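You operate a simulated robot arm through the tools that you are given. There is no shell and no other tool. Be economical: measure what you need, move in short steps, check, and stop when the job is done.

You are at the controls of a simulated robot arm. One attempt, no reset.

TASK
Bake the two washed cores dry with the damper open.
Fine: dial to the heat on the plate's tag; door shut before you switch on; switch off at the green lamp, then open the door.

The check looks at the end state, three seconds after you hand in, the way a careful person would. Anything else that was tipped, shoved, dropped, spilled or broken makes it a failure.

THE ROBOT
A 6-joint arm with a two-finger parallel gripper, fixed in place. Base frame: the origin is at the foot of the arm, x ahead of it, y to its left, z up. Units: mm, degrees, N and s.
With the tool pointing down near the work surface it reaches from about 240 to 640 mm from the base axis. Its first joint turns from -66.0 to 66.0 degrees. Payload 2.7 kg.
The TCP is the grasp point between the finger pads, 23 mm short of the fingertips. In the tool frame z runs along the fingers and y along their closing line. Largest opening 94 mm; finger width 38, thickness 10; the body of the gripper, 54 by 96 mm, starts 39 mm behind the TCP.
Orientation is told as [roll, pitch, yaw] about the base's x, y, z axes, in that order, counted from this pose: with the fingers straight down and closing along the base's y, the tool's x points along the base's -x, its y along +y and its z along -z.

THE INTERFACE
- The arm moves only by the tool nudge_tool. Its argument "targets" is a list of rows, each a list of 3 entries, a list of its own where there are three numbers: the shift along the base's x, y, z in mm, then the turn, a rotation vector about the base's x, y, z in degrees, then the gripper command, from -1 (fully open) to 1 (shut), values between in proportion. In form: [[[dx, dy, dz], [rx, ry, rz], hand], ...]. A call has 1 to 20 rows; each row shifts and turns the commanded pose from where the row before left it. Rows are played at 5 a second. More than 50 mm and 8.6 degrees between two rows, or a gripper value outside its range, and nothing of the call is played. Where a pose cannot be reached the arm comes as near as it can. A force on the tool above 80 N (or 10 N above the force at the start of the call, whichever is more), or a blocked arm, ends the call early, and 0.2 s more pass. Each finger travels about 45 mm/s and halts on what it meets, pressing with about 39 N; the grip force reading is that of the motor and also rises with nothing between the fingers. The clock runs only during rows and for 0.2 s after the last one: add rows that do not move to give the fingers time. It gives the time, the measured TCP pose, the force on the tool (base axes), the opening and the grip force at its end, in the units of the frame above (readings bear some noise), with the torque about the TCP (base axes, N m) and any sound that the robot's microphone picked up.
- Cameras (640 x 400 px; columns grow to the right, rows downward): "scene" is fixed at [73.9, -427.7, 1426.7]; the picture's right is [0.78, -0.62, 0.00], its down [-0.31, -0.39, -0.86] and it looks along [0.54, 0.67, -0.50] (base axes); focal length 368 px, centre (320, 200). "wrist" rides on the gripper at [86, 16, -74] in the tool frame; the picture's right is [-0.18, 0.98, 0.00], its down [-0.58, -0.11, -0.81] and it looks along [-0.79, -0.15, 0.59] (tool axes); focal length 243 px, centre (320, 200). There is no depth. A picture from a camera that has moved, and an enlarged one, comes with that camera's place and axes in the base frame and with its lens. The place of the scene camera against the robot may be out by one fixed shift of up to 18 mm in any direction.
- snapshot(camera): a new picture of that camera. It takes no simulated time.
- enlarge(camera, box): a new picture of the part [left, top, right, bottom] of that camera's present view, enlarged. It takes no simulated time.
- finish_job(): hands the job in; it is judged then, once.

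Go step by step. Nothing tells you positions but the pictures and the camera data: compare them with the known pose of the tool, close in by small moves and look again before you grip or let go. The budget is 120 turns and 68 pictures, counting those below and the enlarged ones. Unless the task says otherwise, let go and move clear before handing in, and close with one line.

The tools are called after ">>>" by a JSON object that holds its "op" and its "data". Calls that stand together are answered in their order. nudge_tool: Moves the arm, as the interface text tells. Its arguments: {"type":"object","properties":{"targets":{"type":"array","items":{"type":"array"}}},"required":["targets"]} The other tools are called the same way: snapshot (camera) takes a picture; enlarge (camera, box) takes an enlarged picture of a part of a camera's view; finish_job () hands the job in.

At the start:

```text
clock: 0.0
eef_pos: [342.6, 190.1, 1169.4]
orientation: [0.1, -0.1, 0.0]
contact_force: [-0.3, -0.6, -0.2]
torque: [0.01, 0.0, -0.06]
width: 94.0
grip_force: 0.0
```

scene: 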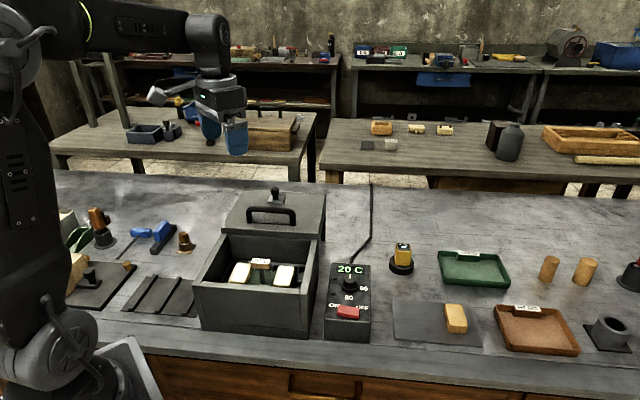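
wrist: 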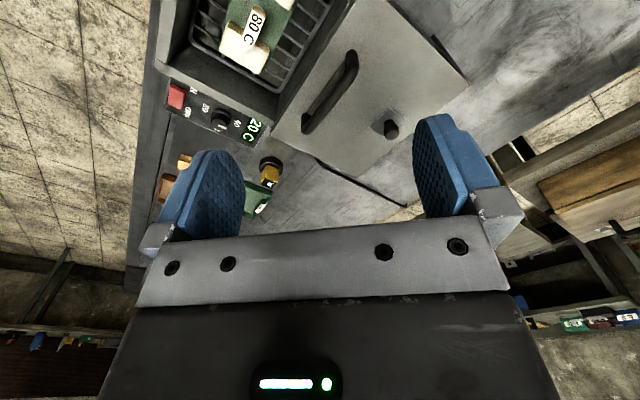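

I see an oven box with a lifted/slid lid, a controller with dial and red switch, trays, and loose cores. I'll look closer at the parts first.

>>> {"op": "enlarge", "data": {"camera": "scene", "box": [180, 170, 380, 350]}}

>>> {"op": "enlarge", "data": {"camera": "scene", "box": [370, 220, 640, 370]}}

>>> {"op": "enlarge", "data": {"camera": "scene", "box": [40, 180, 240, 330]}}

>>> {"op": "enlarge", "data": {"camera": "wrist", "box": [130, 0, 470, 210]}}

```text
2.22 times, centred on (280, 260) of scene
camera zoom: at [73.9, -427.7, 1426.7], right [0.78, -0.62, 0.0], down [-0.31, -0.39, -0.86], along [0.54, 0.67, -0.5], focal length 818 px, centre (409, 67)
```

zoom: 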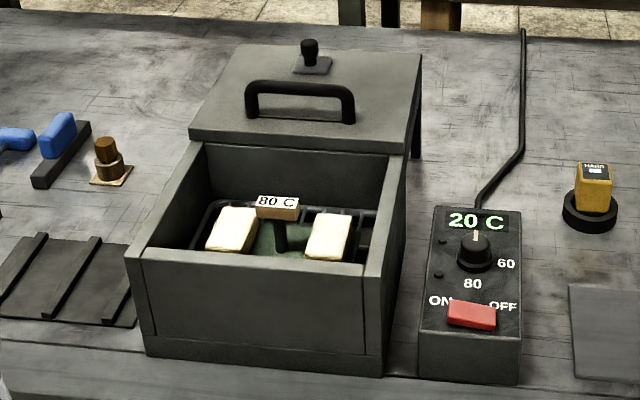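

```text
2.37 times, centred on (505, 295) of scene
camera zoom: at [73.9, -427.7, 1426.7], right [0.78, -0.62, 0.0], down [-0.31, -0.39, -0.86], along [0.54, 0.67, -0.5], focal length 873 px, centre (-118, -25)
```

zoom: 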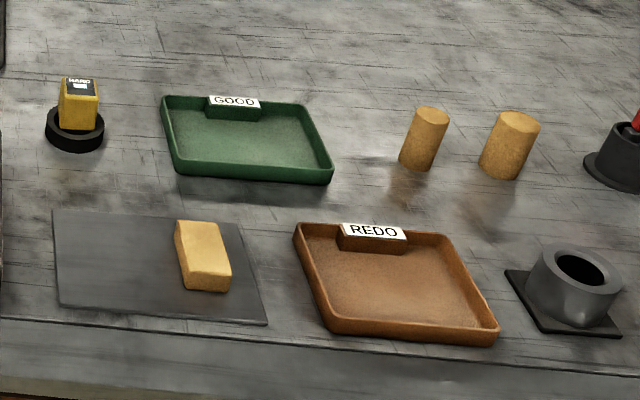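

```text
2.67 times, centred on (140, 255) of scene
camera zoom: at [73.9, -427.7, 1426.7], right [0.78, -0.62, 0.0], down [-0.31, -0.39, -0.86], along [0.54, 0.67, -0.5], focal length 982 px, centre (800, 53)
```

zoom: 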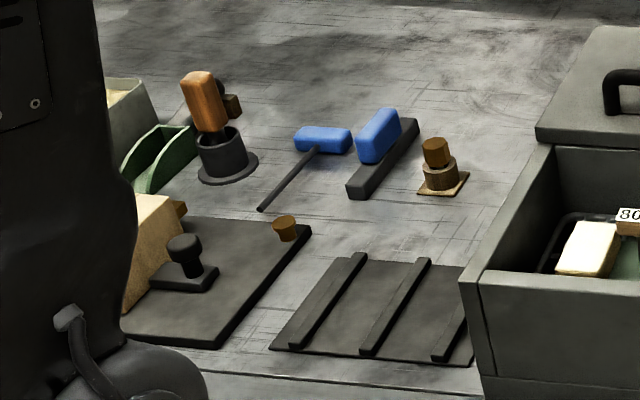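

```text
1.88 times, centred on (300, 105) of wrist
camera zoom: at [256.3, 207.6, 1245.5], right [0.18, 0.98, 0.0], down [0.58, -0.11, 0.81], along [0.79, -0.15, -0.59], focal length 457 px, centre (358, 379)
```

zoom: 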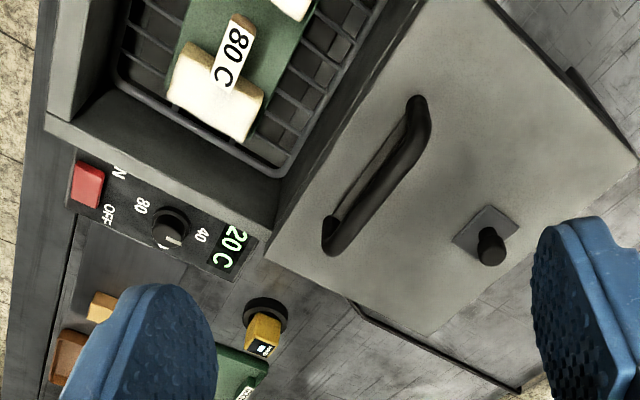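

The box's door is a lid standing slid back on the rear, with a damper knob on it; the box is yawed about -43° in the base frame. I turn the tool to that yaw and look.

>>> {"op": "nudge_tool", "data": {"targets": [[[0, 0, 0], [0, 0, -7.3], -1], [[0, 0, 0], [0, 0, -7.3], -1], [[0, 0, 0], [0, 0, -7.3], -1], [[0, 0, 0], [0, 0, -7.3], -1], [[0, 0, 0], [0, 0, -7.3], -1], [[0, 0, 0], [0, 0, -7.3], -1], [[0, 0, 0], [0, 0, 0], -1]]}}

>>> {"op": "snapshot", "data": {"camera": "wrist"}}

```text
clock: 1.6
eef_pos: [342.6, 189.3, 1171.0]
orientation: [0.1, -0.1, -43.8]
contact_force: [0.5, 0.0, -0.2]
torque: [0.01, 0.02, -0.01]
width: 94.2
grip_force: 0.1
```

```text
61 pictures are left
camera wrist: at [291.6, 262.4, 1245.5], right [0.81, 0.58, 0.0], down [0.34, -0.48, 0.81], along [0.47, -0.66, -0.59], focal length 243 px, centre (320, 200)
```

wrist: 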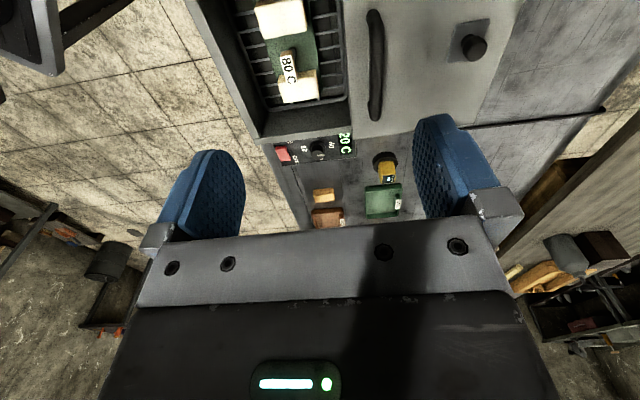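

>>> {"op": "enlarge", "data": {"camera": "wrist", "box": [200, 0, 520, 200]}}

```text
2.00 times, centred on (360, 100) of wrist
camera zoom: at [291.6, 262.4, 1245.5], right [0.81, 0.58, 0.0], down [0.34, -0.48, 0.81], along [0.47, -0.66, -0.59], focal length 485 px, centre (240, 400)
```

zoom: 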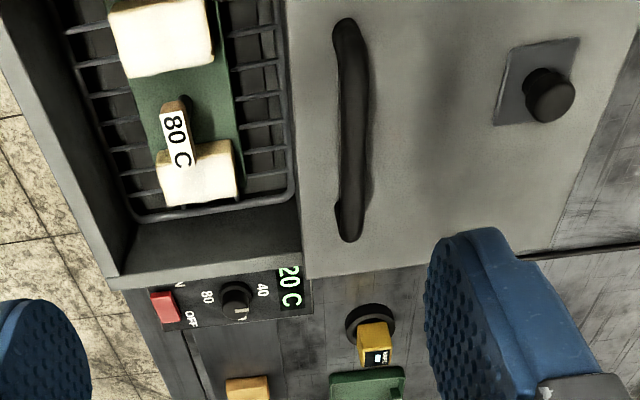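

The knob is near (496,267,955), the handle bar centre near (424,185,~955). I move closer to view the damper from nearby.

>>> {"op": "nudge_tool", "data": {"targets": [[[27, 28, -20], [0, 0, 0], -1], [[27, 28, -30], [0, 0, 0], -1], [[27, 28, -40], [0, 0, 0], -1], [[27, 28, -40], [0, 0, 0], -1], [[0, 0, 0], [0, 0, 0], -1]]}}

>>> {"op": "enlarge", "data": {"camera": "wrist", "box": [160, 0, 480, 240]}}

```text
refused: row 3 steps farther than a row can; nothing moved
```

```text
1.67 times, centred on (320, 120) of wrist
camera zoom: at [291.6, 262.4, 1245.5], right [0.81, 0.58, 0.0], down [0.34, -0.48, 0.81], along [0.47, -0.66, -0.59], focal length 404 px, centre (320, 333)
```

zoom: 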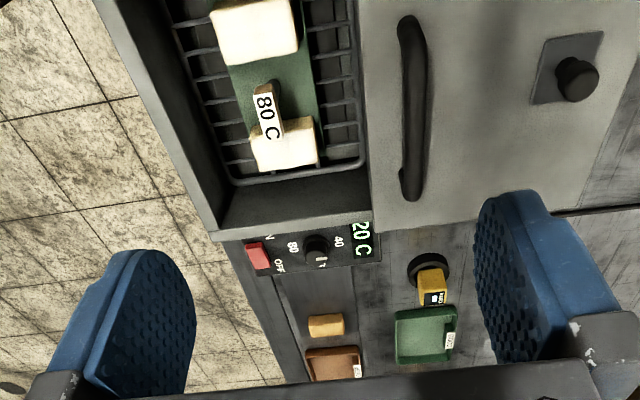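

The step was too long (norm over 50 mm); same move, shorter rows.

>>> {"op": "nudge_tool", "data": {"targets": [[[21, 22, -28], [0, 0, 0], -1], [[21, 22, -28], [0, 0, 0], -1], [[21, 22, -28], [0, 0, 0], -1], [[21, 22, -28], [0, 0, 0], -1], [[22, 22, -28], [0, 0, 0], -1], [[0, 0, 0], [0, 0, 0], -1]]}}

>>> {"op": "snapshot", "data": {"camera": "wrist"}}

```text
clock: 3.0
eef_pos: [449.7, 298.8, 1031.0]
orientation: [0.1, 0.1, -43.8]
contact_force: [-0.5, 0.1, -0.2]
torque: [0.01, -0.01, 0.0]
width: 94.2
grip_force: 0.0
```

```text
58 pictures are left
camera wrist: at [397.7, 372.6, 1106.5], right [0.81, 0.58, 0.0], down [0.34, -0.48, 0.81], along [0.47, -0.66, -0.59], focal length 243 px, centre (320, 200)
```

wrist: 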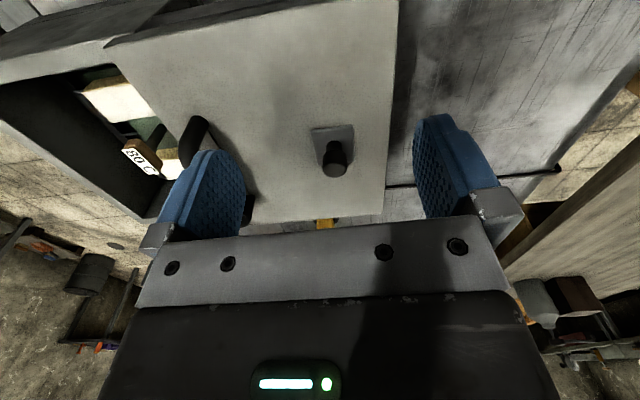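

>>> {"op": "enlarge", "data": {"camera": "wrist", "box": [260, 90, 420, 190]}}

>>> {"op": "enlarge", "data": {"camera": "scene", "box": [230, 170, 330, 240]}}

```text
4.00 times, centred on (340, 140) of wrist
camera zoom: at [397.7, 372.6, 1106.5], right [0.81, 0.58, 0.0], down [0.34, -0.48, 0.81], along [0.47, -0.66, -0.59], focal length 970 px, centre (240, 440)
```

zoom: 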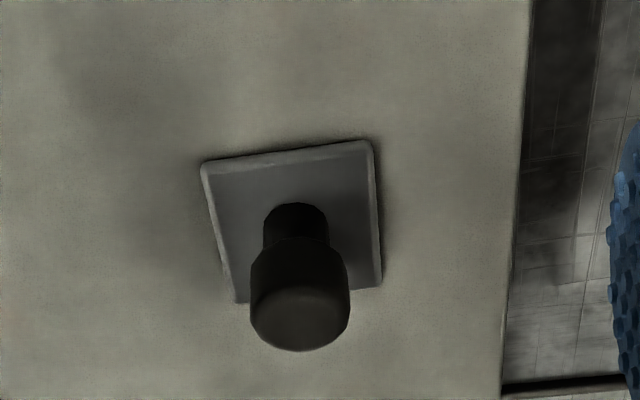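

```text
5.71 times, centred on (280, 205) of scene
camera zoom: at [74.0, -427.7, 1426.7], right [0.78, -0.62, 0.0], down [-0.31, -0.39, -0.86], along [0.54, 0.67, -0.5], focal length 2104 px, centre (549, 171)
```

zoom: 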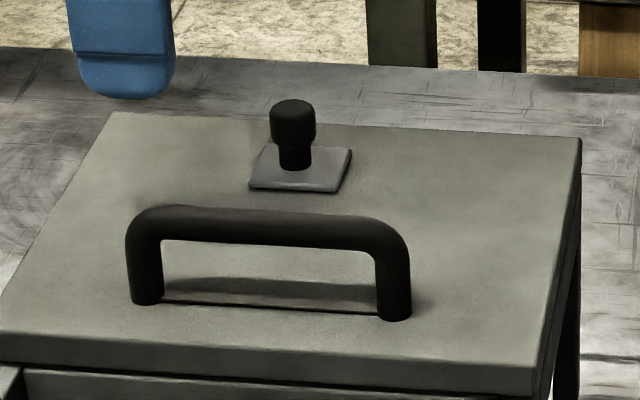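

The damper plate is a square slider with a knob and no hole showing, so probably closed. I'll position above the knob at yaw -45 and check.

>>> {"op": "nudge_tool", "data": {"targets": [[[19, -17, -5], [0, 0, -1.2], -1], [[19, -17, -6], [0, 0, 0], -1], [[0, 0, 0], [0, 0, 0], -1]]}}

>>> {"op": "snapshot", "data": {"camera": "wrist"}}

>>> {"op": "enlarge", "data": {"camera": "scene", "box": [220, 120, 340, 240]}}

```text
clock: 3.8
eef_pos: [487.5, 266.9, 1021.0]
orientation: [0.1, 0.1, -45.0]
contact_force: [0.0, -0.2, 0.6]
torque: [0.01, 0.01, 0.01]
width: 94.1
grip_force: 0.1
```

```text
55 pictures are left
camera wrist: at [437.4, 339.8, 1095.6], right [0.83, 0.56, 0.0], down [0.33, -0.49, 0.81], along [0.46, -0.66, -0.59], focal length 243 px, centre (320, 200)
```

wrist: 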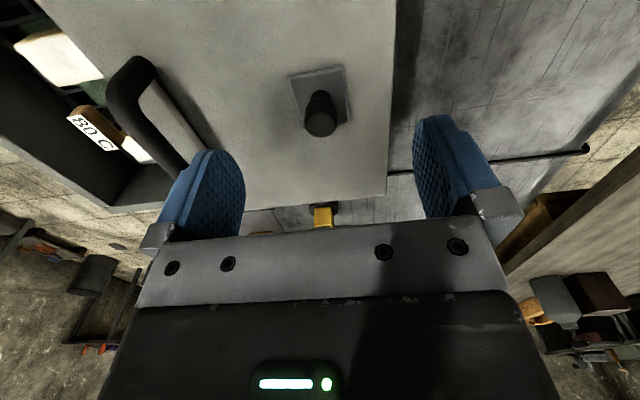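

```text
3.33 times, centred on (280, 180) of scene
camera zoom: at [73.9, -427.7, 1426.7], right [0.78, -0.62, 0.0], down [-0.31, -0.39, -0.86], along [0.54, 0.67, -0.5], focal length 1227 px, centre (453, 267)
```

zoom: 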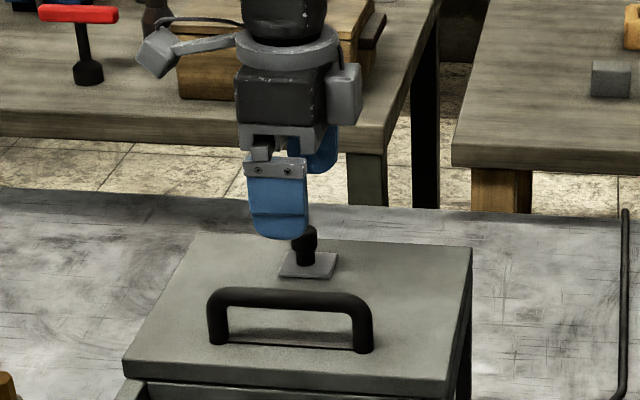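

Knob top lies straight under the TCP at about z=972. I lower 50 mm and close.

>>> {"op": "nudge_tool", "data": {"targets": [[[1, -1, -25], [0, 0, 0], -1], [[0, 0, -25], [0, 0, 0], -1], [[0, 0, 0], [0, 0, 0], -1]]}}

>>> {"op": "snapshot", "data": {"camera": "wrist"}}

```text
clock: 4.6
eef_pos: [487.1, 265.1, 970.3]
orientation: [0.1, 0.1, -45.0]
contact_force: [-0.3, -0.3, 0.1]
torque: [-0.01, -0.02, -0.02]
width: 94.0
grip_force: 0.0
```

```text
53 pictures are left
camera wrist: at [438.8, 338.9, 1044.9], right [0.83, 0.56, 0.0], down [0.33, -0.49, 0.81], along [0.46, -0.66, -0.59], focal length 243 px, centre (320, 200)
```

wrist: 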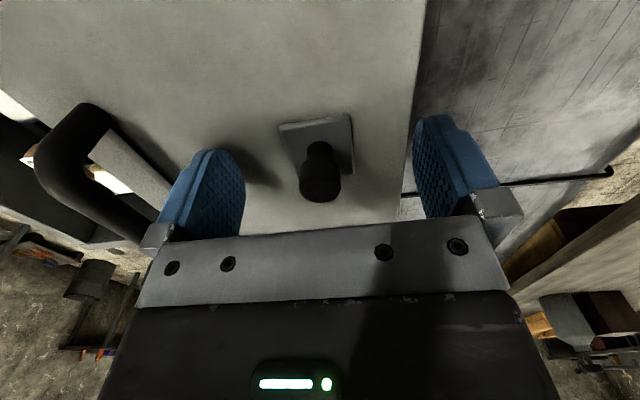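

>>> {"op": "nudge_tool", "data": {"targets": [[[0, 0, 0], [0, 0, 0], 0], [[0, 0, 0], [0, 0, 0], 0.5], [[0, 0, 0], [0, 0, 0], 1], [[0, 0, 0], [0, 0, 0], 1], [[0, 0, 0], [0, 0, 0], 1], [[0, 0, 0], [0, 0, 0], 1]]}}

```text
clock: 6.0
eef_pos: [487.7, 265.3, 970.5]
orientation: [0.0, 0.0, -45.0]
contact_force: [-1.1, -1.4, -0.7]
torque: [-0.11, 0.03, 0.01]
width: 34.5
grip_force: 44.7
```

>>> {"op": "snapshot", "data": {"camera": "wrist"}}

```text
52 pictures are left
camera wrist: at [438.6, 338.9, 1045.1], right [0.83, 0.56, 0.0], down [0.33, -0.49, 0.81], along [0.46, -0.67, -0.59], focal length 243 px, centre (320, 200)
```

wrist: 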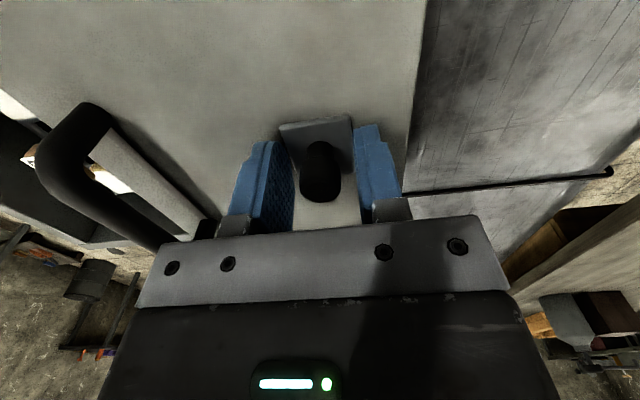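

The fingertips hold the damper plate's edges (34.5 mm wide), which will do. I try sliding it gently along the lid's width.

>>> {"op": "nudge_tool", "data": {"targets": [[[3, -3, 0], [0, 0, 0], 1], [[3, -3, 0], [0, 0, 0], 1], [[3, -3, 0], [0, 0, 0], 1], [[0, 0, 0], [0, 0, 0], 1]]}}

>>> {"op": "enlarge", "data": {"camera": "wrist", "box": [220, 80, 420, 240]}}

```text
clock: 7.0
eef_pos: [495.9, 254.8, 970.9]
orientation: [0.0, 0.0, -45.0]
contact_force: [0.2, -0.1, -0.3]
torque: [0.12, 0.0, 0.11]
width: 34.3
grip_force: 45.4
```

```text
2.50 times, centred on (320, 160) of wrist
camera zoom: at [447.8, 329.4, 1045.1], right [0.83, 0.56, 0.0], down [0.33, -0.49, 0.81], along [0.46, -0.66, -0.59], focal length 606 px, centre (320, 300)
```

zoom: 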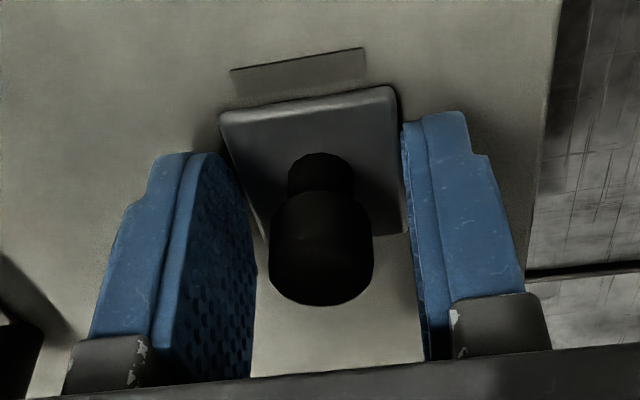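

A slot is uncovered: sliding this way opens the damper. I continue to the stop.

>>> {"op": "nudge_tool", "data": {"targets": [[[3, -3, 0], [0, 0, 0], 1], [[3, -3, 0], [0, 0, 0], 1], [[3, -3, 0], [0, 0, 0], 1], [[3, -3, 0], [0, 0, 0], 1], [[3, -3, 0], [0, 0, 0], 1], [[0, 0, 0], [0, 0, 0], 1]]}}

>>> {"op": "snapshot", "data": {"camera": "wrist"}}

```text
clock: 8.4
eef_pos: [511.7, 240.8, 970.3]
orientation: [0.2, -0.1, -44.9]
contact_force: [-0.3, -0.1, 10.4]
torque: [0.34, 0.86, 0.06]
width: 34.4
grip_force: 45.0
```

```text
50 pictures are left
camera wrist: at [462.3, 314.8, 1045.0], right [0.83, 0.56, 0.0], down [0.33, -0.49, 0.81], along [0.46, -0.66, -0.59], focal length 243 px, centre (320, 200)
```

wrist: 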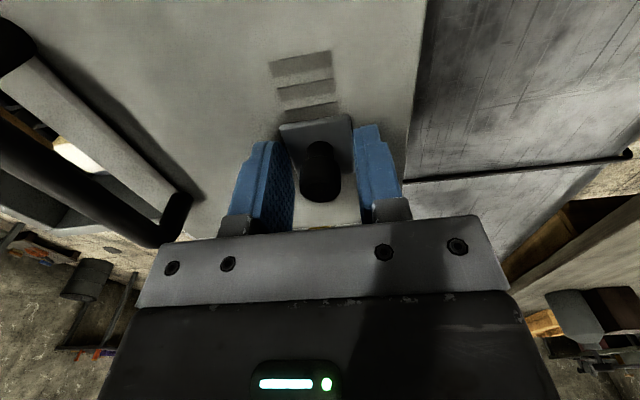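

>>> {"op": "nudge_tool", "data": {"targets": [[[2, -2, 0], [0, 0, 0], 1], [[2, -2, 0], [0, 0, 0], 1], [[0, 0, 0], [0, 0, 0], 1]]}}

>>> {"op": "enlarge", "data": {"camera": "wrist", "box": [220, 20, 440, 240]}}

```text
clock: 9.2
eef_pos: [513.2, 239.3, 969.5]
orientation: [0.2, 0.2, -44.9]
contact_force: [-16.1, 16.2, 8.9]
torque: [-0.6, -0.24, -0.35]
width: 34.5
grip_force: 44.6
```

```text
1.82 times, centred on (330, 130) of wrist
camera zoom: at [464.4, 312.8, 1045.2], right [0.82, 0.57, 0.0], down [0.34, -0.49, 0.8], along [0.46, -0.66, -0.59], focal length 441 px, centre (302, 327)
```

zoom: 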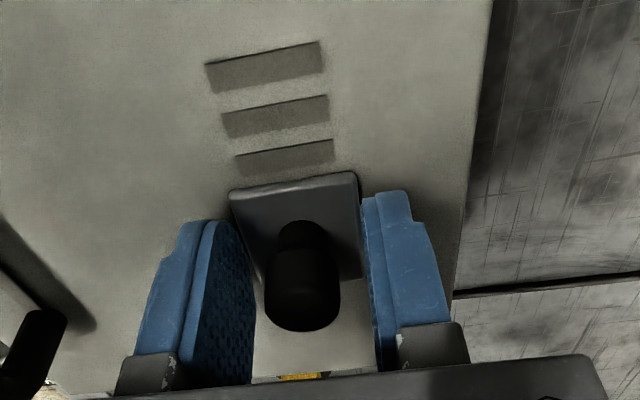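

Damper is fully open, at its stop. I release, rise, and go look at the control panel.

>>> {"op": "nudge_tool", "data": {"targets": [[[0, 0, 0], [0, 0, 0], 0], [[0, 0, 0], [0, 0, 0], -1], [[0, 0, 0], [0, 0, 0], -1], [[0, 0, 40], [0, 0, 0], -1], [[0, 0, 40], [0, 0, 0], -1], [[0, 0, 0], [0, 0, 0], -1]]}}

>>> {"op": "nudge_tool", "data": {"targets": [[[-28, -35, 0], [0, 0, 0], -1], [[-28, -35, 0], [0, 0, 0], -1], [[-28, -35, 0], [0, 0, 0], -1], [[-28, -35, 0], [0, 0, 0], -1], [[0, 0, 0], [0, 0, 0], -1]]}}

>>> {"op": "enlarge", "data": {"camera": "wrist", "box": [200, 60, 440, 230]}}

>>> {"op": "snapshot", "data": {"camera": "scene"}}

```text
clock: 10.6
eef_pos: [517.0, 235.8, 1049.0]
orientation: [0.1, 0.0, -44.9]
contact_force: [-0.2, 0.3, 0.2]
torque: [-0.01, -0.02, 0.01]
width: 94.0
grip_force: 0.0
```

```text
clock: 11.8
eef_pos: [401.4, 95.9, 1047.2]
orientation: [0.1, 0.0, -45.0]
contact_force: [0.8, 0.4, -0.5]
torque: [0.01, -0.02, -0.03]
width: 94.0
grip_force: 0.0
```

```text
2.35 times, centred on (320, 145) of wrist
camera zoom: at [352.8, 169.4, 1121.3], right [0.83, 0.56, 0.0], down [0.33, -0.49, 0.81], along [0.46, -0.66, -0.59], focal length 571 px, centre (320, 329)
```

zoom: 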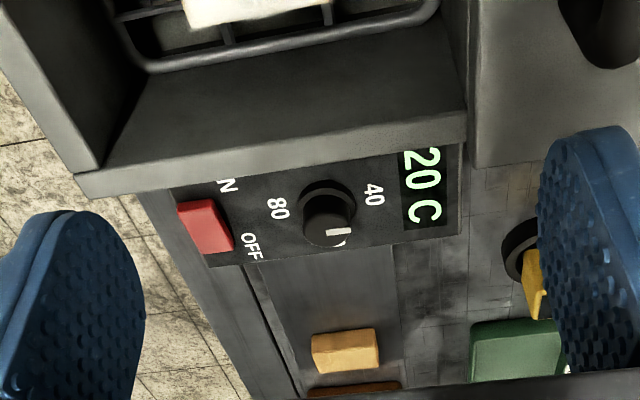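

```text
47 pictures are left
```

scene: 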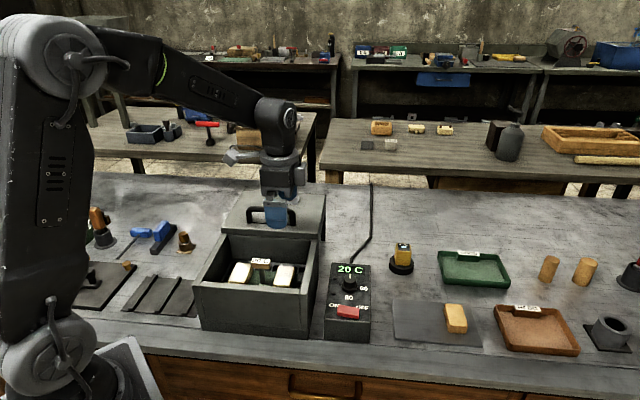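

>>> {"op": "enlarge", "data": {"camera": "wrist", "box": [265, 120, 385, 180]}}

>>> {"op": "enlarge", "data": {"camera": "scene", "box": [310, 250, 390, 350]}}

```text
5.33 times, centred on (325, 150) of wrist
camera zoom: at [352.8, 169.4, 1121.3], right [0.83, 0.56, 0.0], down [0.33, -0.49, 0.81], along [0.46, -0.66, -0.59], focal length 1294 px, centre (293, 467)
```

zoom: 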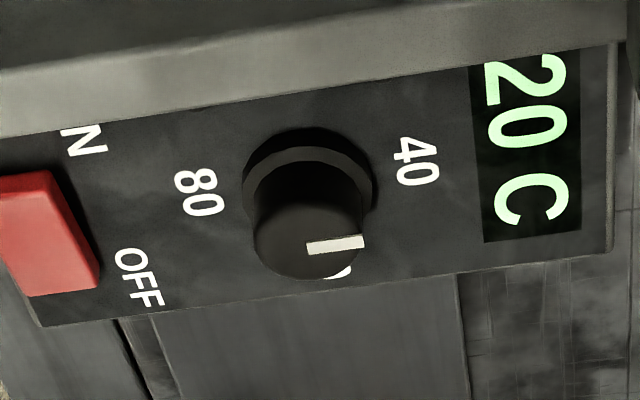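

```text
4.00 times, centred on (350, 300) of scene
camera zoom: at [73.9, -427.7, 1426.7], right [0.78, -0.62, 0.0], down [-0.31, -0.39, -0.86], along [0.54, 0.67, -0.5], focal length 1473 px, centre (200, -200)
```

zoom: 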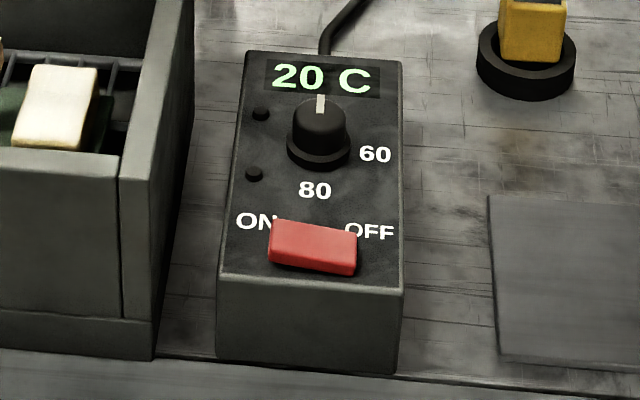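

The pointer is at 40 (+b), 60 is at +u, 80 at -b, so the dial needs a half turn clockwise seen from above. I move over the dial.

>>> {"op": "nudge_tool", "data": {"targets": [[[26, -36, 0], [0, 0, 0], -1], [[26, -36, 0], [0, 0, 0], -1], [[27, -36, 0], [0, 0, 0], -1], [[0, 0, -40], [0, 0, 0], -1], [[0, 0, -40], [0, 0, 0], -1], [[0, 0, 0], [0, 0, 0], -1]]}}

>>> {"op": "snapshot", "data": {"camera": "wrist"}}

>>> {"op": "enlarge", "data": {"camera": "scene", "box": [290, 190, 410, 350]}}

```text
clock: 13.2
eef_pos: [482.9, -11.6, 967.5]
orientation: [0.2, 0.1, -45.0]
contact_force: [-0.8, 0.6, 0.2]
torque: [-0.01, 0.0, 0.04]
width: 94.2
grip_force: 0.0
```

```text
44 pictures are left
camera wrist: at [432.6, 62.0, 1043.4], right [0.83, 0.56, 0.0], down [0.33, -0.49, 0.81], along [0.46, -0.66, -0.59], focal length 243 px, centre (320, 200)
```

wrist: 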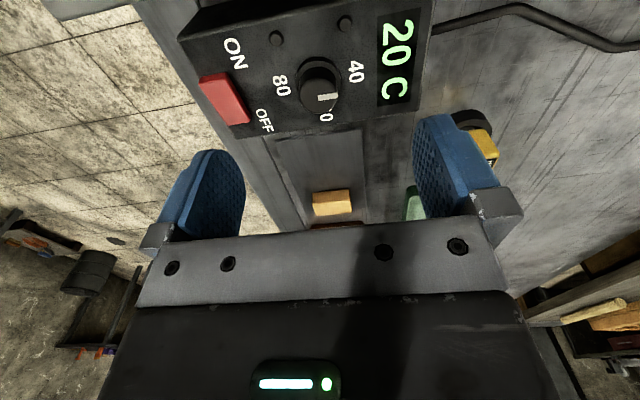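

```text
2.50 times, centred on (350, 270) of scene
camera zoom: at [73.9, -427.7, 1426.7], right [0.78, -0.62, 0.0], down [-0.31, -0.39, -0.86], along [0.54, 0.67, -0.5], focal length 921 px, centre (245, 25)
```

zoom: 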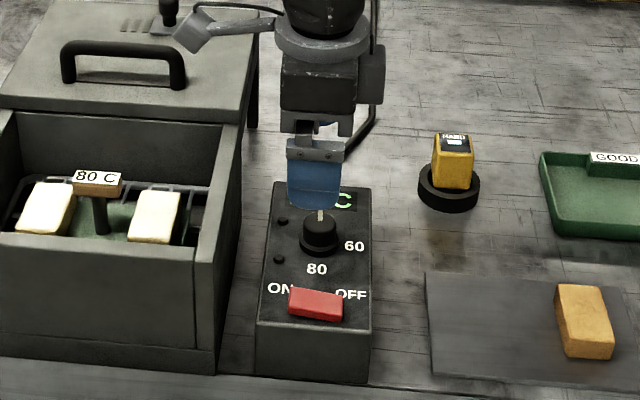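

The dial top comes out at about (488.5,-23,875). I turn the hand to +45 (so I have room to turn clockwise), centre over it and look.

>>> {"op": "nudge_tool", "data": {"targets": [[[5.7, -11.6, 0], [0, 0, 8.2], -0.28], [[0, 0, 0], [0, 0, 8.2], -0.28], [[0, 0, 0], [0, 0, 8.2], -0.28], [[0, 0, 0], [0, 0, 8.2], -0.28], [[0, 0, 0], [0, 0, 8.2], -0.28], [[0, 0, 0], [0, 0, 8.2], -0.28], [[0, 0, 0], [0, 0, 8.2], -0.28], [[0, 0, 0], [0, 0, 8.2], -0.28], [[0, 0, 0], [0, 0, 8.2], -0.28], [[0, 0, 0], [0, 0, 8.2], -0.28], [[0, 0, 0], [0, 0, 8.0], -0.28], [[0, 0, -30], [0, 0, 0], -0.28], [[0, 0, -20], [0, 0, 0], -0.28], [[0, 0, 0], [0, 0, 0], -0.28]]}}

>>> {"op": "snapshot", "data": {"camera": "wrist"}}

```text
clock: 16.2
eef_pos: [487.1, -22.6, 919.6]
orientation: [0.1, -0.1, 44.9]
contact_force: [0.3, -0.7, 0.7]
torque: [0.02, 0.0, -0.01]
width: 60.2
grip_force: 0.0
```

```text
42 pictures are left
camera wrist: at [416.1, -71.0, 993.4], right [-0.57, 0.82, 0.0], down [0.49, 0.33, 0.81], along [0.66, 0.46, -0.59], focal length 243 px, centre (320, 200)
```

wrist: 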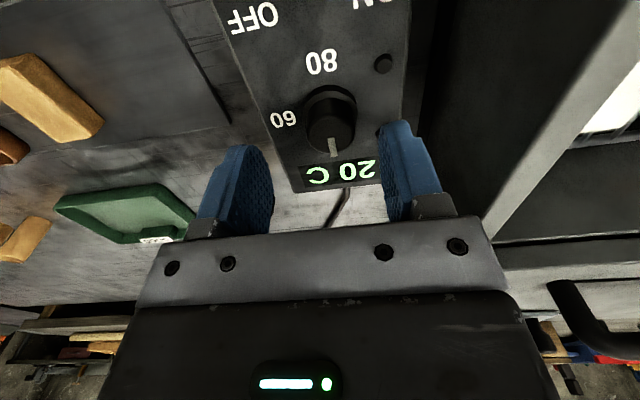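

>>> {"op": "nudge_tool", "data": {"targets": [[[-2.3, 4.7, -15], [0, 0, 0], -0.28], [[0, 0, 0], [0, 0, 0], -0.28]]}}

>>> {"op": "enlarge", "data": {"camera": "wrist", "box": [200, 40, 460, 240]}}

>>> {"op": "enlarge", "data": {"camera": "scene", "box": [290, 210, 410, 350]}}

```text
clock: 16.8
eef_pos: [484.1, -17.6, 904.8]
orientation: [0.0, 0.0, 45.0]
contact_force: [0.0, 0.1, 0.2]
torque: [0.03, 0.01, 0.01]
width: 60.3
grip_force: 0.0
```

```text
2.00 times, centred on (330, 140) of wrist
camera zoom: at [412.9, -67.0, 979.4], right [-0.56, 0.83, 0.0], down [0.49, 0.33, 0.81], along [0.67, 0.46, -0.59], focal length 485 px, centre (300, 320)
```

zoom: 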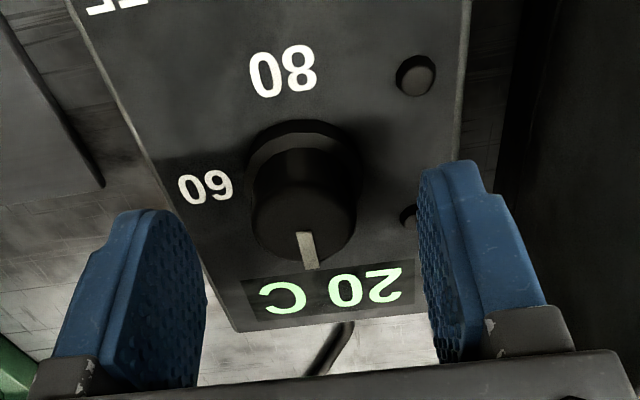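

```text
2.86 times, centred on (350, 280) of scene
camera zoom: at [73.9, -427.7, 1426.7], right [0.78, -0.62, 0.0], down [-0.31, -0.39, -0.86], along [0.54, 0.67, -0.5], focal length 1052 px, centre (234, -29)
```

zoom: 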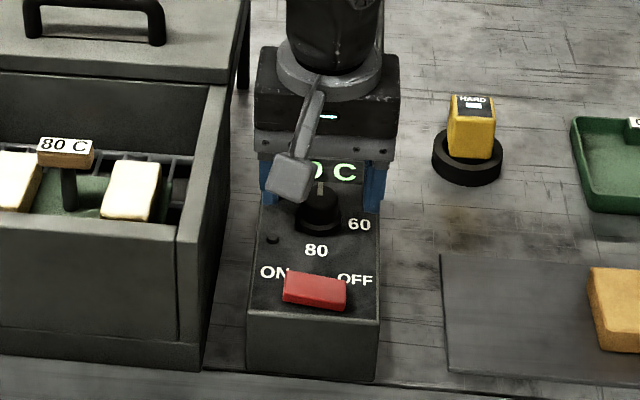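

>>> {"op": "nudge_tool", "data": {"targets": [[[0, 0, -14], [0, 0, 0], -0.28], [[0, 0, 0], [0, 0, 0], 0.2], [[0, 0, 0], [0, 0, 0], 0.6], [[0, 0, 0], [0, 0, 0], 0.6], [[0, 0, 0], [0, 0, 0], 0.6]]}}

```text
clock: 18.0
eef_pos: [484.1, -16.9, 890.8]
orientation: [0.2, 0.0, 44.9]
contact_force: [-8.3, 8.5, 3.5]
torque: [0.17, 0.29, -0.02]
width: 31.5
grip_force: 45.1
```

>>> {"op": "nudge_tool", "data": {"targets": [[[-0.8, 0.8, 0], [0, 0, 0], 0.6], [[0, 0, 0], [0, 0, -6], 0.6], [[0, 0, 0], [0, 0, -6], 0.6], [[0, 0, 0], [0, 0, -6], 0.6], [[0, 0, 0], [0, 0, 0], 0.6]]}}

>>> {"op": "enlarge", "data": {"camera": "wrist", "box": [200, 40, 460, 240]}}

```text
clock: 19.2
eef_pos: [483.5, -18.0, 890.7]
orientation: [0.0, 0.0, 26.9]
contact_force: [-14.3, -3.8, 15.8]
torque: [-0.16, 0.59, -0.01]
width: 31.6
grip_force: 44.9
```

```text
2.00 times, centred on (330, 140) of wrist
camera zoom: at [400.3, -41.3, 965.8], right [-0.28, 0.96, 0.0], down [0.57, 0.17, 0.81], along [0.77, 0.23, -0.59], focal length 485 px, centre (300, 320)
```

zoom: 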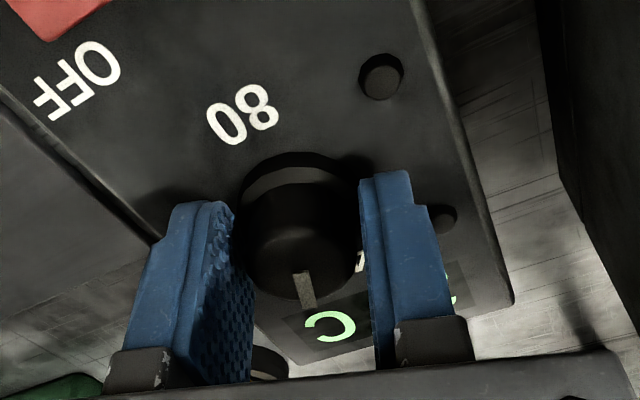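

The dial follows the hand. Continue turning, relieving side load slightly.

>>> {"op": "nudge_tool", "data": {"targets": [[[-0.8, 0, 0.8], [0, 0, -8], 0.6], [[0, 0, 0], [0, 0, -8], 0.6], [[0, 0, 0], [0, 0, -8], 0.6], [[0, 0, 0], [0, 0, 0], 0.6]]}}

>>> {"op": "nudge_tool", "data": {"targets": [[[0, 0, 0], [0, 0, -8], 0.6], [[0, 0, 0], [0, 0, -8], 0.6], [[0, 0, 0], [0, 0, -8], 0.6], [[0, 0, 0], [0, 0, 0], 0.6]]}}

```text
clock: 20.2
eef_pos: [483.1, -18.5, 890.5]
orientation: [0.1, -0.1, 2.8]
contact_force: [-1.4, -12.4, -4.9]
torque: [-0.31, -0.46, 0.0]
width: 31.3
grip_force: 44.8
```

```text
clock: 21.2
eef_pos: [484.7, -17.6, 891.3]
orientation: [0.1, 0.0, -21.1]
contact_force: [7.7, -12.8, -13.7]
torque: [-0.59, -0.88, -0.01]
width: 31.8
grip_force: 45.7
```

>>> {"op": "nudge_tool", "data": {"targets": [[[0, 0, -0.4], [0, 0, -8], 0.6], [[0, 0, 0], [0, 0, -8], 0.6], [[0, 0, 0], [0, 0, -8], 0.6], [[0, 0, 0], [0, 0, -8], 0.6], [[0, 0, 0], [0, 0, 0], 0.6]]}}

>>> {"op": "nudge_tool", "data": {"targets": [[[0, 0, 0], [0, 0, -8], 0.6], [[0, 0, 0], [0, 0, -8], 0.6], [[0, 0, 0], [0, 0, -8], 0.6], [[0, 0, 0], [0, 0, -8], 0.6], [[0, 0, 0], [0, 0, 0], 0.6]]}}

>>> {"op": "enlarge", "data": {"camera": "scene", "box": [290, 210, 410, 350]}}

```text
clock: 22.4
eef_pos: [484.4, -16.9, 890.7]
orientation: [0.1, 0.0, -53.1]
contact_force: [7.9, -11.8, -11.7]
torque: [-0.22, -0.06, -0.01]
width: 31.7
grip_force: 44.5
```

```text
clock: 23.6
eef_pos: [484.3, -17.4, 891.2]
orientation: [0.0, -0.1, -85.2]
contact_force: [5.0, -14.6, -5.5]
torque: [0.02, -0.16, -0.08]
width: 31.2
grip_force: 45.0
```

```text
2.86 times, centred on (350, 280) of scene
camera zoom: at [74.1, -428.1, 1426.5], right [0.78, -0.62, 0.0], down [-0.31, -0.39, -0.86], along [0.54, 0.67, -0.5], focal length 1052 px, centre (234, -29)
```

zoom: 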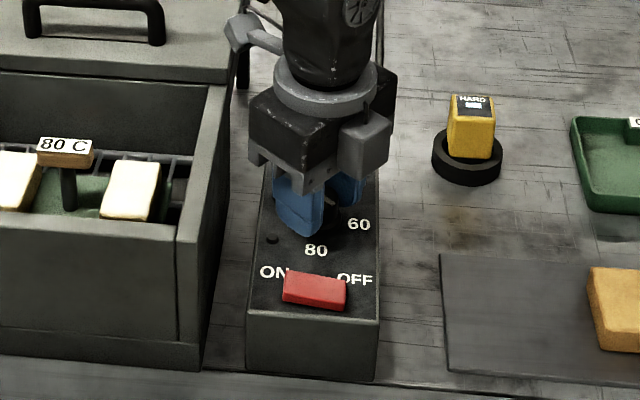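

>>> {"op": "nudge_tool", "data": {"targets": [[[0, 0, 0], [0, 0, -8], 0.6], [[0, 0, 0], [0, 0, -8], 0.6], [[0, 0, 0], [0, 0, -8], 0.6], [[0, 0, 0], [0, 0, -8], 0.6], [[0, 0, 0], [0, 0, -8], 0.6], [[0, 0, 0], [0, 0, 0], 0.6]]}}

>>> {"op": "enlarge", "data": {"camera": "wrist", "box": [180, 40, 460, 240]}}

```text
clock: 25.0
eef_pos: [484.9, -16.7, 890.8]
orientation: [0.1, 0.0, -125.1]
contact_force: [8.9, -20.2, -8.4]
torque: [-0.65, -0.08, 0.0]
width: 31.7
grip_force: 45.2
```

```text
2.00 times, centred on (320, 140) of wrist
camera zoom: at [547.9, 45.7, 966.1], right [0.7, -0.72, 0.0], down [-0.43, -0.41, 0.81], along [-0.58, -0.56, -0.59], focal length 485 px, centre (320, 320)
```

zoom: 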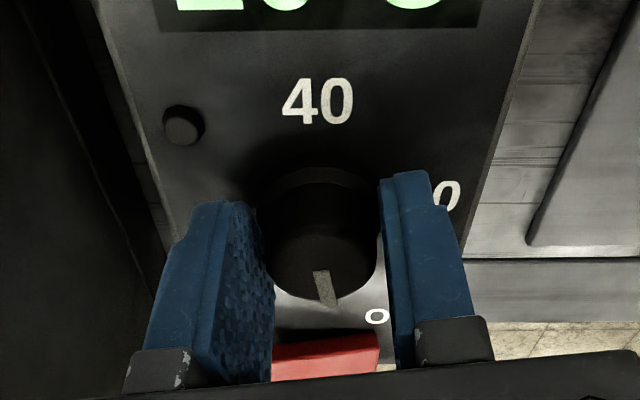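

>>> {"op": "nudge_tool", "data": {"targets": [[[0, 0, 0], [0, 0, -5], 0.6], [[0, 0, 0], [0, 0, -4.9], 0.6], [[0, 0, 0], [0, 0, 0], 0.6], [[0, 0, 0], [0, 0, 0], 0]]}}

>>> {"op": "nudge_tool", "data": {"targets": [[[0, 0, 0], [0, 0, 0], -0.28], [[0, 0, 20], [0, 0, 0], -0.28], [[0, 0, 40], [0, 0, 0], -0.28], [[0, 0, 40], [0, 0, 8], -0.28], [[0, 0, 20], [0, 0, 8], -0.28], [[0, 0, 0], [0, 0, 8], -0.28], [[0, 0, 0], [0, 0, 8], -0.28], [[0, 0, 0], [0, 0, 8], -0.28], [[0, 0, 0], [0, 0, 8], -0.28], [[0, 0, 0], [0, 0, 8], -0.28], [[0, 0, 0], [0, 0, 8], -0.28], [[0, 0, 0], [0, 0, 8], -0.28], [[0, 0, 0], [0, 0, 8], -0.28], [[0, 0, 0], [0, 0, 8], -0.28], [[0, 0, 0], [0, 0, 2], -0.28], [[0, 0, 0], [0, 0, 0], -1]]}}

>>> {"op": "enlarge", "data": {"camera": "scene", "box": [310, 250, 390, 350]}}

>>> {"op": "snapshot", "data": {"camera": "wrist"}}

```text
clock: 26.0
eef_pos: [482.4, -15.4, 891.3]
orientation: [0.0, -0.1, -134.9]
contact_force: [-0.2, -1.0, 0.4]
torque: [-0.01, 0.0, 0.01]
width: 47.2
grip_force: 0.0
```

```text
clock: 29.4
eef_pos: [483.4, -16.4, 1010.2]
orientation: [0.0, 0.0, -44.8]
contact_force: [-0.3, -0.1, 1.0]
torque: [-0.02, -0.03, 0.01]
width: 94.1
grip_force: 0.0
```

```text
4.00 times, centred on (350, 300) of scene
camera zoom: at [73.9, -427.7, 1426.7], right [0.78, -0.62, 0.0], down [-0.31, -0.39, -0.86], along [0.54, 0.67, -0.5], focal length 1473 px, centre (200, -200)
```

zoom: 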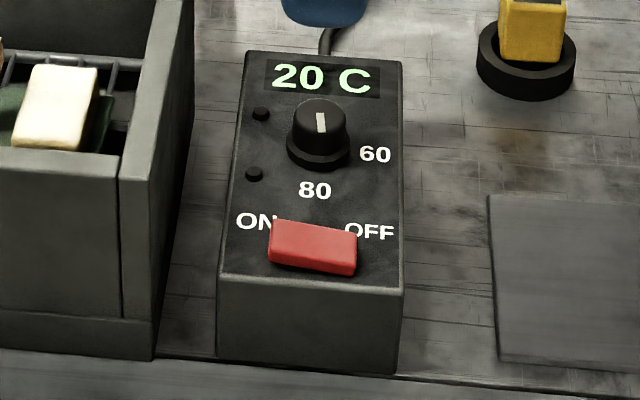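

```text
35 pictures are left
camera wrist: at [434.3, 56.7, 1085.9], right [0.82, 0.57, 0.0], down [0.33, -0.49, 0.81], along [0.46, -0.66, -0.59], focal length 243 px, centre (320, 200)
```

wrist: 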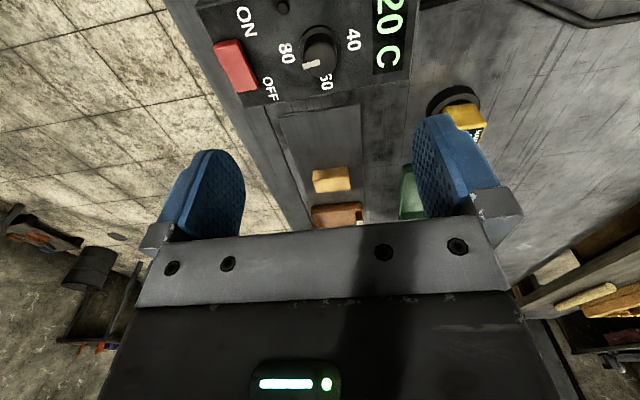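

>>> {"op": "enlarge", "data": {"camera": "wrist", "box": [270, 15, 370, 95]}}

>>> {"op": "enlarge", "data": {"camera": "scene", "box": [332, 268, 372, 298]}}

```text
5.00 times, centred on (320, 55) of wrist
camera zoom: at [434.3, 56.7, 1085.9], right [0.82, 0.57, 0.0], down [0.33, -0.49, 0.81], along [0.46, -0.66, -0.59], focal length 1213 px, centre (320, 925)
```

zoom: 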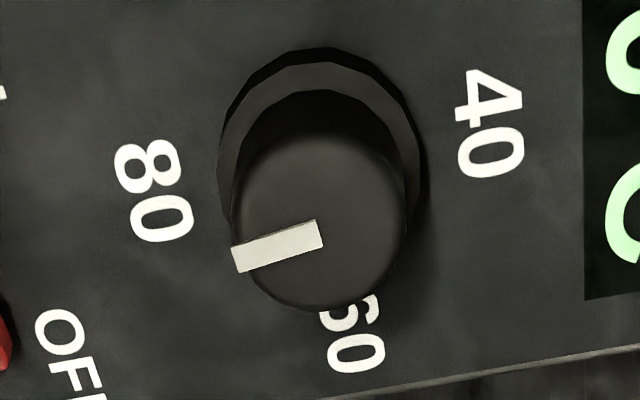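

```text
13.33 times, centred on (352, 283) of scene
camera zoom: at [73.9, -427.7, 1426.7], right [0.78, -0.62, 0.0], down [-0.31, -0.39, -0.86], along [0.54, 0.67, -0.5], focal length 4910 px, centre (-107, -907)
```

zoom: 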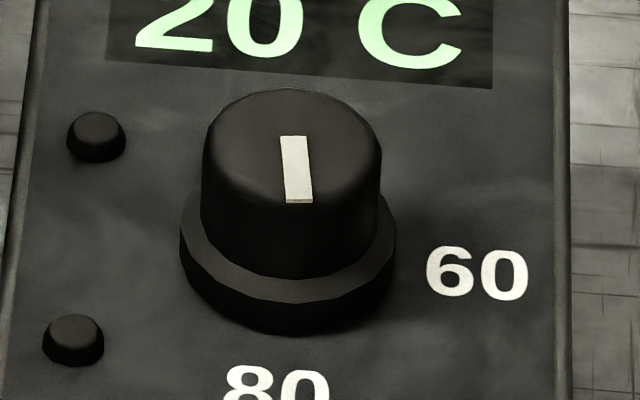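

The pointer reads about 5° short of 80. I regrip the dial and turn it a bit more.

>>> {"op": "nudge_tool", "data": {"targets": [[[0.9, -0.8, -40], [0, 0, 0], -0.28], [[0, 0, -40], [0, 0, 0], -0.28], [[0, 0, -39], [0, 0, 0], -0.28], [[0, 0, 0], [0, 0, 0], -0.28], [[0, 0, 0], [0, 0, 0], 0.2], [[0, 0, 0], [0, 0, 0], 0.6], [[0, 0, 0], [0, 0, 0], 0.6], [[0, 0, 0], [0, 0, -3], 0.6], [[0, 0, 0], [0, 0, -3], 0.6], [[0, 0, 0], [0, 0, 0], 0.6]]}}

>>> {"op": "enlarge", "data": {"camera": "wrist", "box": [200, 40, 440, 240]}}

```text
clock: 31.6
eef_pos: [484.3, -17.0, 893.6]
orientation: [0.1, -0.2, -51.0]
contact_force: [-5.2, -0.6, 12.0]
torque: [0.31, 0.46, -0.03]
width: 30.8
grip_force: 45.7
```

```text
2.00 times, centred on (320, 140) of wrist
camera zoom: at [443.2, 60.5, 968.5], right [0.88, 0.48, 0.0], down [0.28, -0.52, 0.81], along [0.39, -0.71, -0.59], focal length 485 px, centre (320, 320)
```

zoom: 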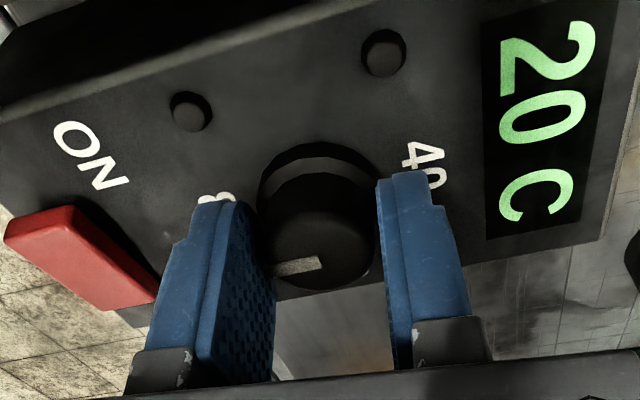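

>>> {"op": "nudge_tool", "data": {"targets": [[[0, 0, 0], [0, 0, 0], 0.2], [[0, 0, 0], [0, 0, 0], -0.28], [[0, 0, 0], [0, 0, 0], -0.28], [[0, 0, 40], [0, 0, 0], -0.28], [[0, 0, 40], [0, 0, 6], -0.28], [[0, 0, 40], [0, 0, 0], -1], [[0, 0, 0], [0, 0, 0], -1]]}}

>>> {"op": "enlarge", "data": {"camera": "wrist", "box": [270, 15, 370, 95]}}

>>> {"op": "enlarge", "data": {"camera": "scene", "box": [332, 268, 372, 298]}}

```text
clock: 33.2
eef_pos: [485.5, -19.6, 1011.0]
orientation: [0.1, -0.1, -44.9]
contact_force: [0.3, -0.1, -0.3]
torque: [-0.02, 0.0, 0.0]
width: 94.4
grip_force: 0.0
```

```text
5.00 times, centred on (320, 55) of wrist
camera zoom: at [434.2, 54.5, 1086.4], right [0.82, 0.57, 0.0], down [0.33, -0.49, 0.81], along [0.46, -0.66, -0.59], focal length 1213 px, centre (320, 925)
```

zoom: 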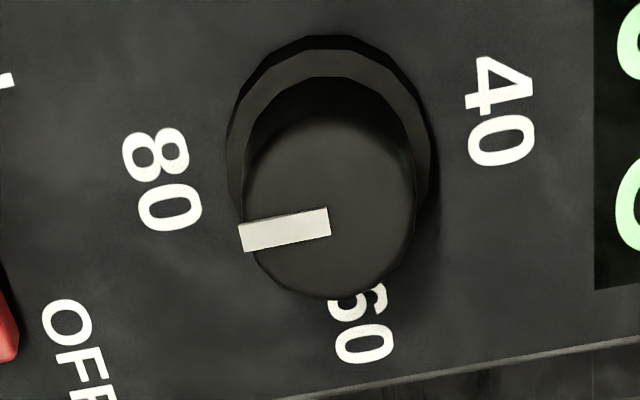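

```text
13.33 times, centred on (352, 283) of scene
camera zoom: at [73.9, -427.7, 1426.7], right [0.78, -0.62, 0.0], down [-0.31, -0.39, -0.86], along [0.54, 0.67, -0.5], focal length 4910 px, centre (-107, -907)
```

zoom: 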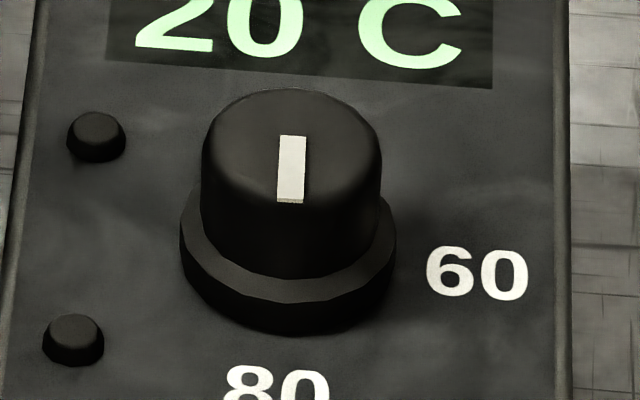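

The dial now sits on 80. Next, the door: I move over the lid handle.

>>> {"op": "nudge_tool", "data": {"targets": [[[0, 0, 40], [0, 0, 0], -1], [[-14, 42, 5], [0, 0, 0], -1], [[-14, 42, 5], [0, 0, 0], -1], [[-14, 42, 0], [0, 0, 0], -1], [[-14, 42, 0], [0, 0, 0], -1], [[-14, 42, 0], [0, 0, 0], -1], [[0, 0, 0], [0, 0, 0], -1]]}}

>>> {"op": "snapshot", "data": {"camera": "wrist"}}

>>> {"op": "enlarge", "data": {"camera": "scene", "box": [180, 120, 340, 340]}}

```text
clock: 34.8
eef_pos: [413.6, 193.0, 1060.7]
orientation: [0.1, 0.0, -45.0]
contact_force: [0.3, 1.1, -0.5]
torque: [0.04, -0.03, 0.0]
width: 94.0
grip_force: 0.0
```

```text
29 pictures are left
camera wrist: at [364.3, 265.7, 1135.8], right [0.82, 0.57, 0.0], down [0.33, -0.49, 0.81], along [0.46, -0.66, -0.59], focal length 243 px, centre (320, 200)
```

wrist: 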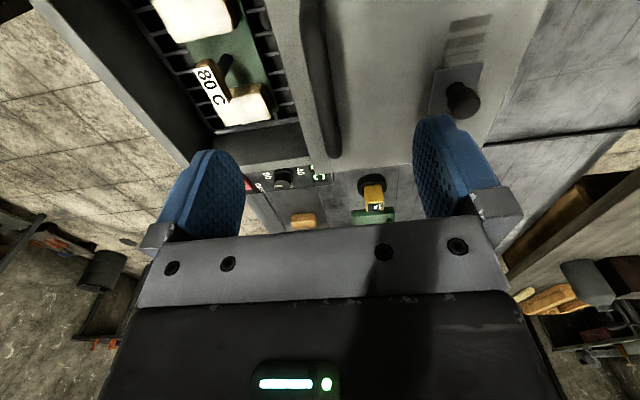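

```text
1.82 times, centred on (260, 230) of scene
camera zoom: at [73.9, -427.7, 1426.7], right [0.78, -0.62, 0.0], down [-0.31, -0.39, -0.86], along [0.54, 0.67, -0.5], focal length 670 px, centre (429, 146)
```

zoom: 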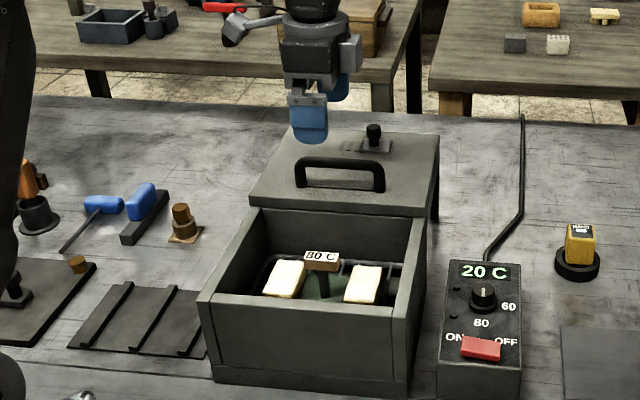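

>>> {"op": "nudge_tool", "data": {"targets": [[[1, 1, -40], [0, 0, 0], -1], [[0, 0, -30], [0, 0, 0], -1], [[0, 0, 0], [0, 0, 0], -1]]}}

>>> {"op": "snapshot", "data": {"camera": "wrist"}}

```text
clock: 35.6
eef_pos: [415.3, 191.7, 991.1]
orientation: [0.1, -0.1, -44.9]
contact_force: [1.0, 0.6, 0.4]
torque: [-0.02, -0.01, -0.03]
width: 93.8
grip_force: 0.1
```

```text
27 pictures are left
camera wrist: at [366.8, 265.9, 1065.4], right [0.82, 0.57, 0.0], down [0.33, -0.49, 0.81], along [0.46, -0.66, -0.59], focal length 243 px, centre (320, 200)
```

wrist: 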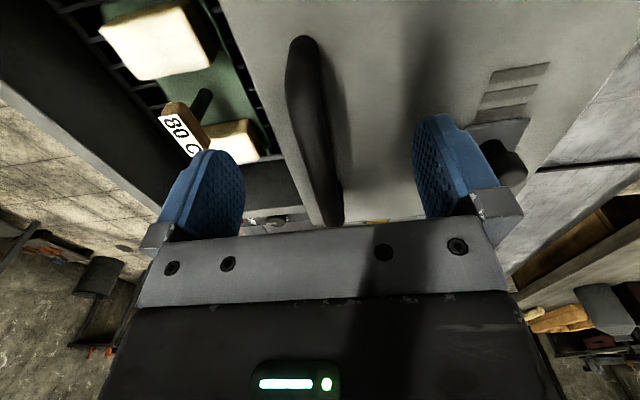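

>>> {"op": "nudge_tool", "data": {"targets": [[[0, 0, -13], [0, 0, 0], -1], [[0, 0, 0], [0, 0, 0], 0], [[0, 0, 0], [0, 0, 0], 0.5], [[0, 0, 0], [0, 0, 0], 1], [[0, 0, 0], [0, 0, 0], 1], [[0, 0, 0], [0, 0, 0], 1]]}}

>>> {"op": "snapshot", "data": {"camera": "wrist"}}

```text
clock: 37.0
eef_pos: [415.2, 192.2, 978.3]
orientation: [0.3, 0.1, -45.0]
contact_force: [-1.3, -0.6, 0.2]
torque: [-0.1, -0.12, -0.19]
width: 13.9
grip_force: 29.0
```

```text
26 pictures are left
camera wrist: at [366.1, 266.4, 1052.7], right [0.82, 0.57, 0.0], down [0.33, -0.49, 0.81], along [0.46, -0.66, -0.59], focal length 243 px, centre (320, 200)
```

wrist: 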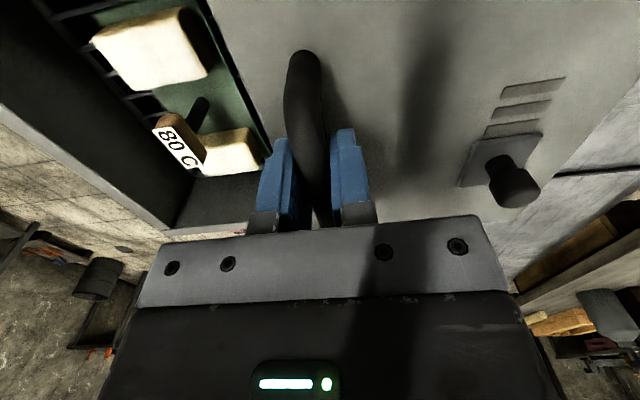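

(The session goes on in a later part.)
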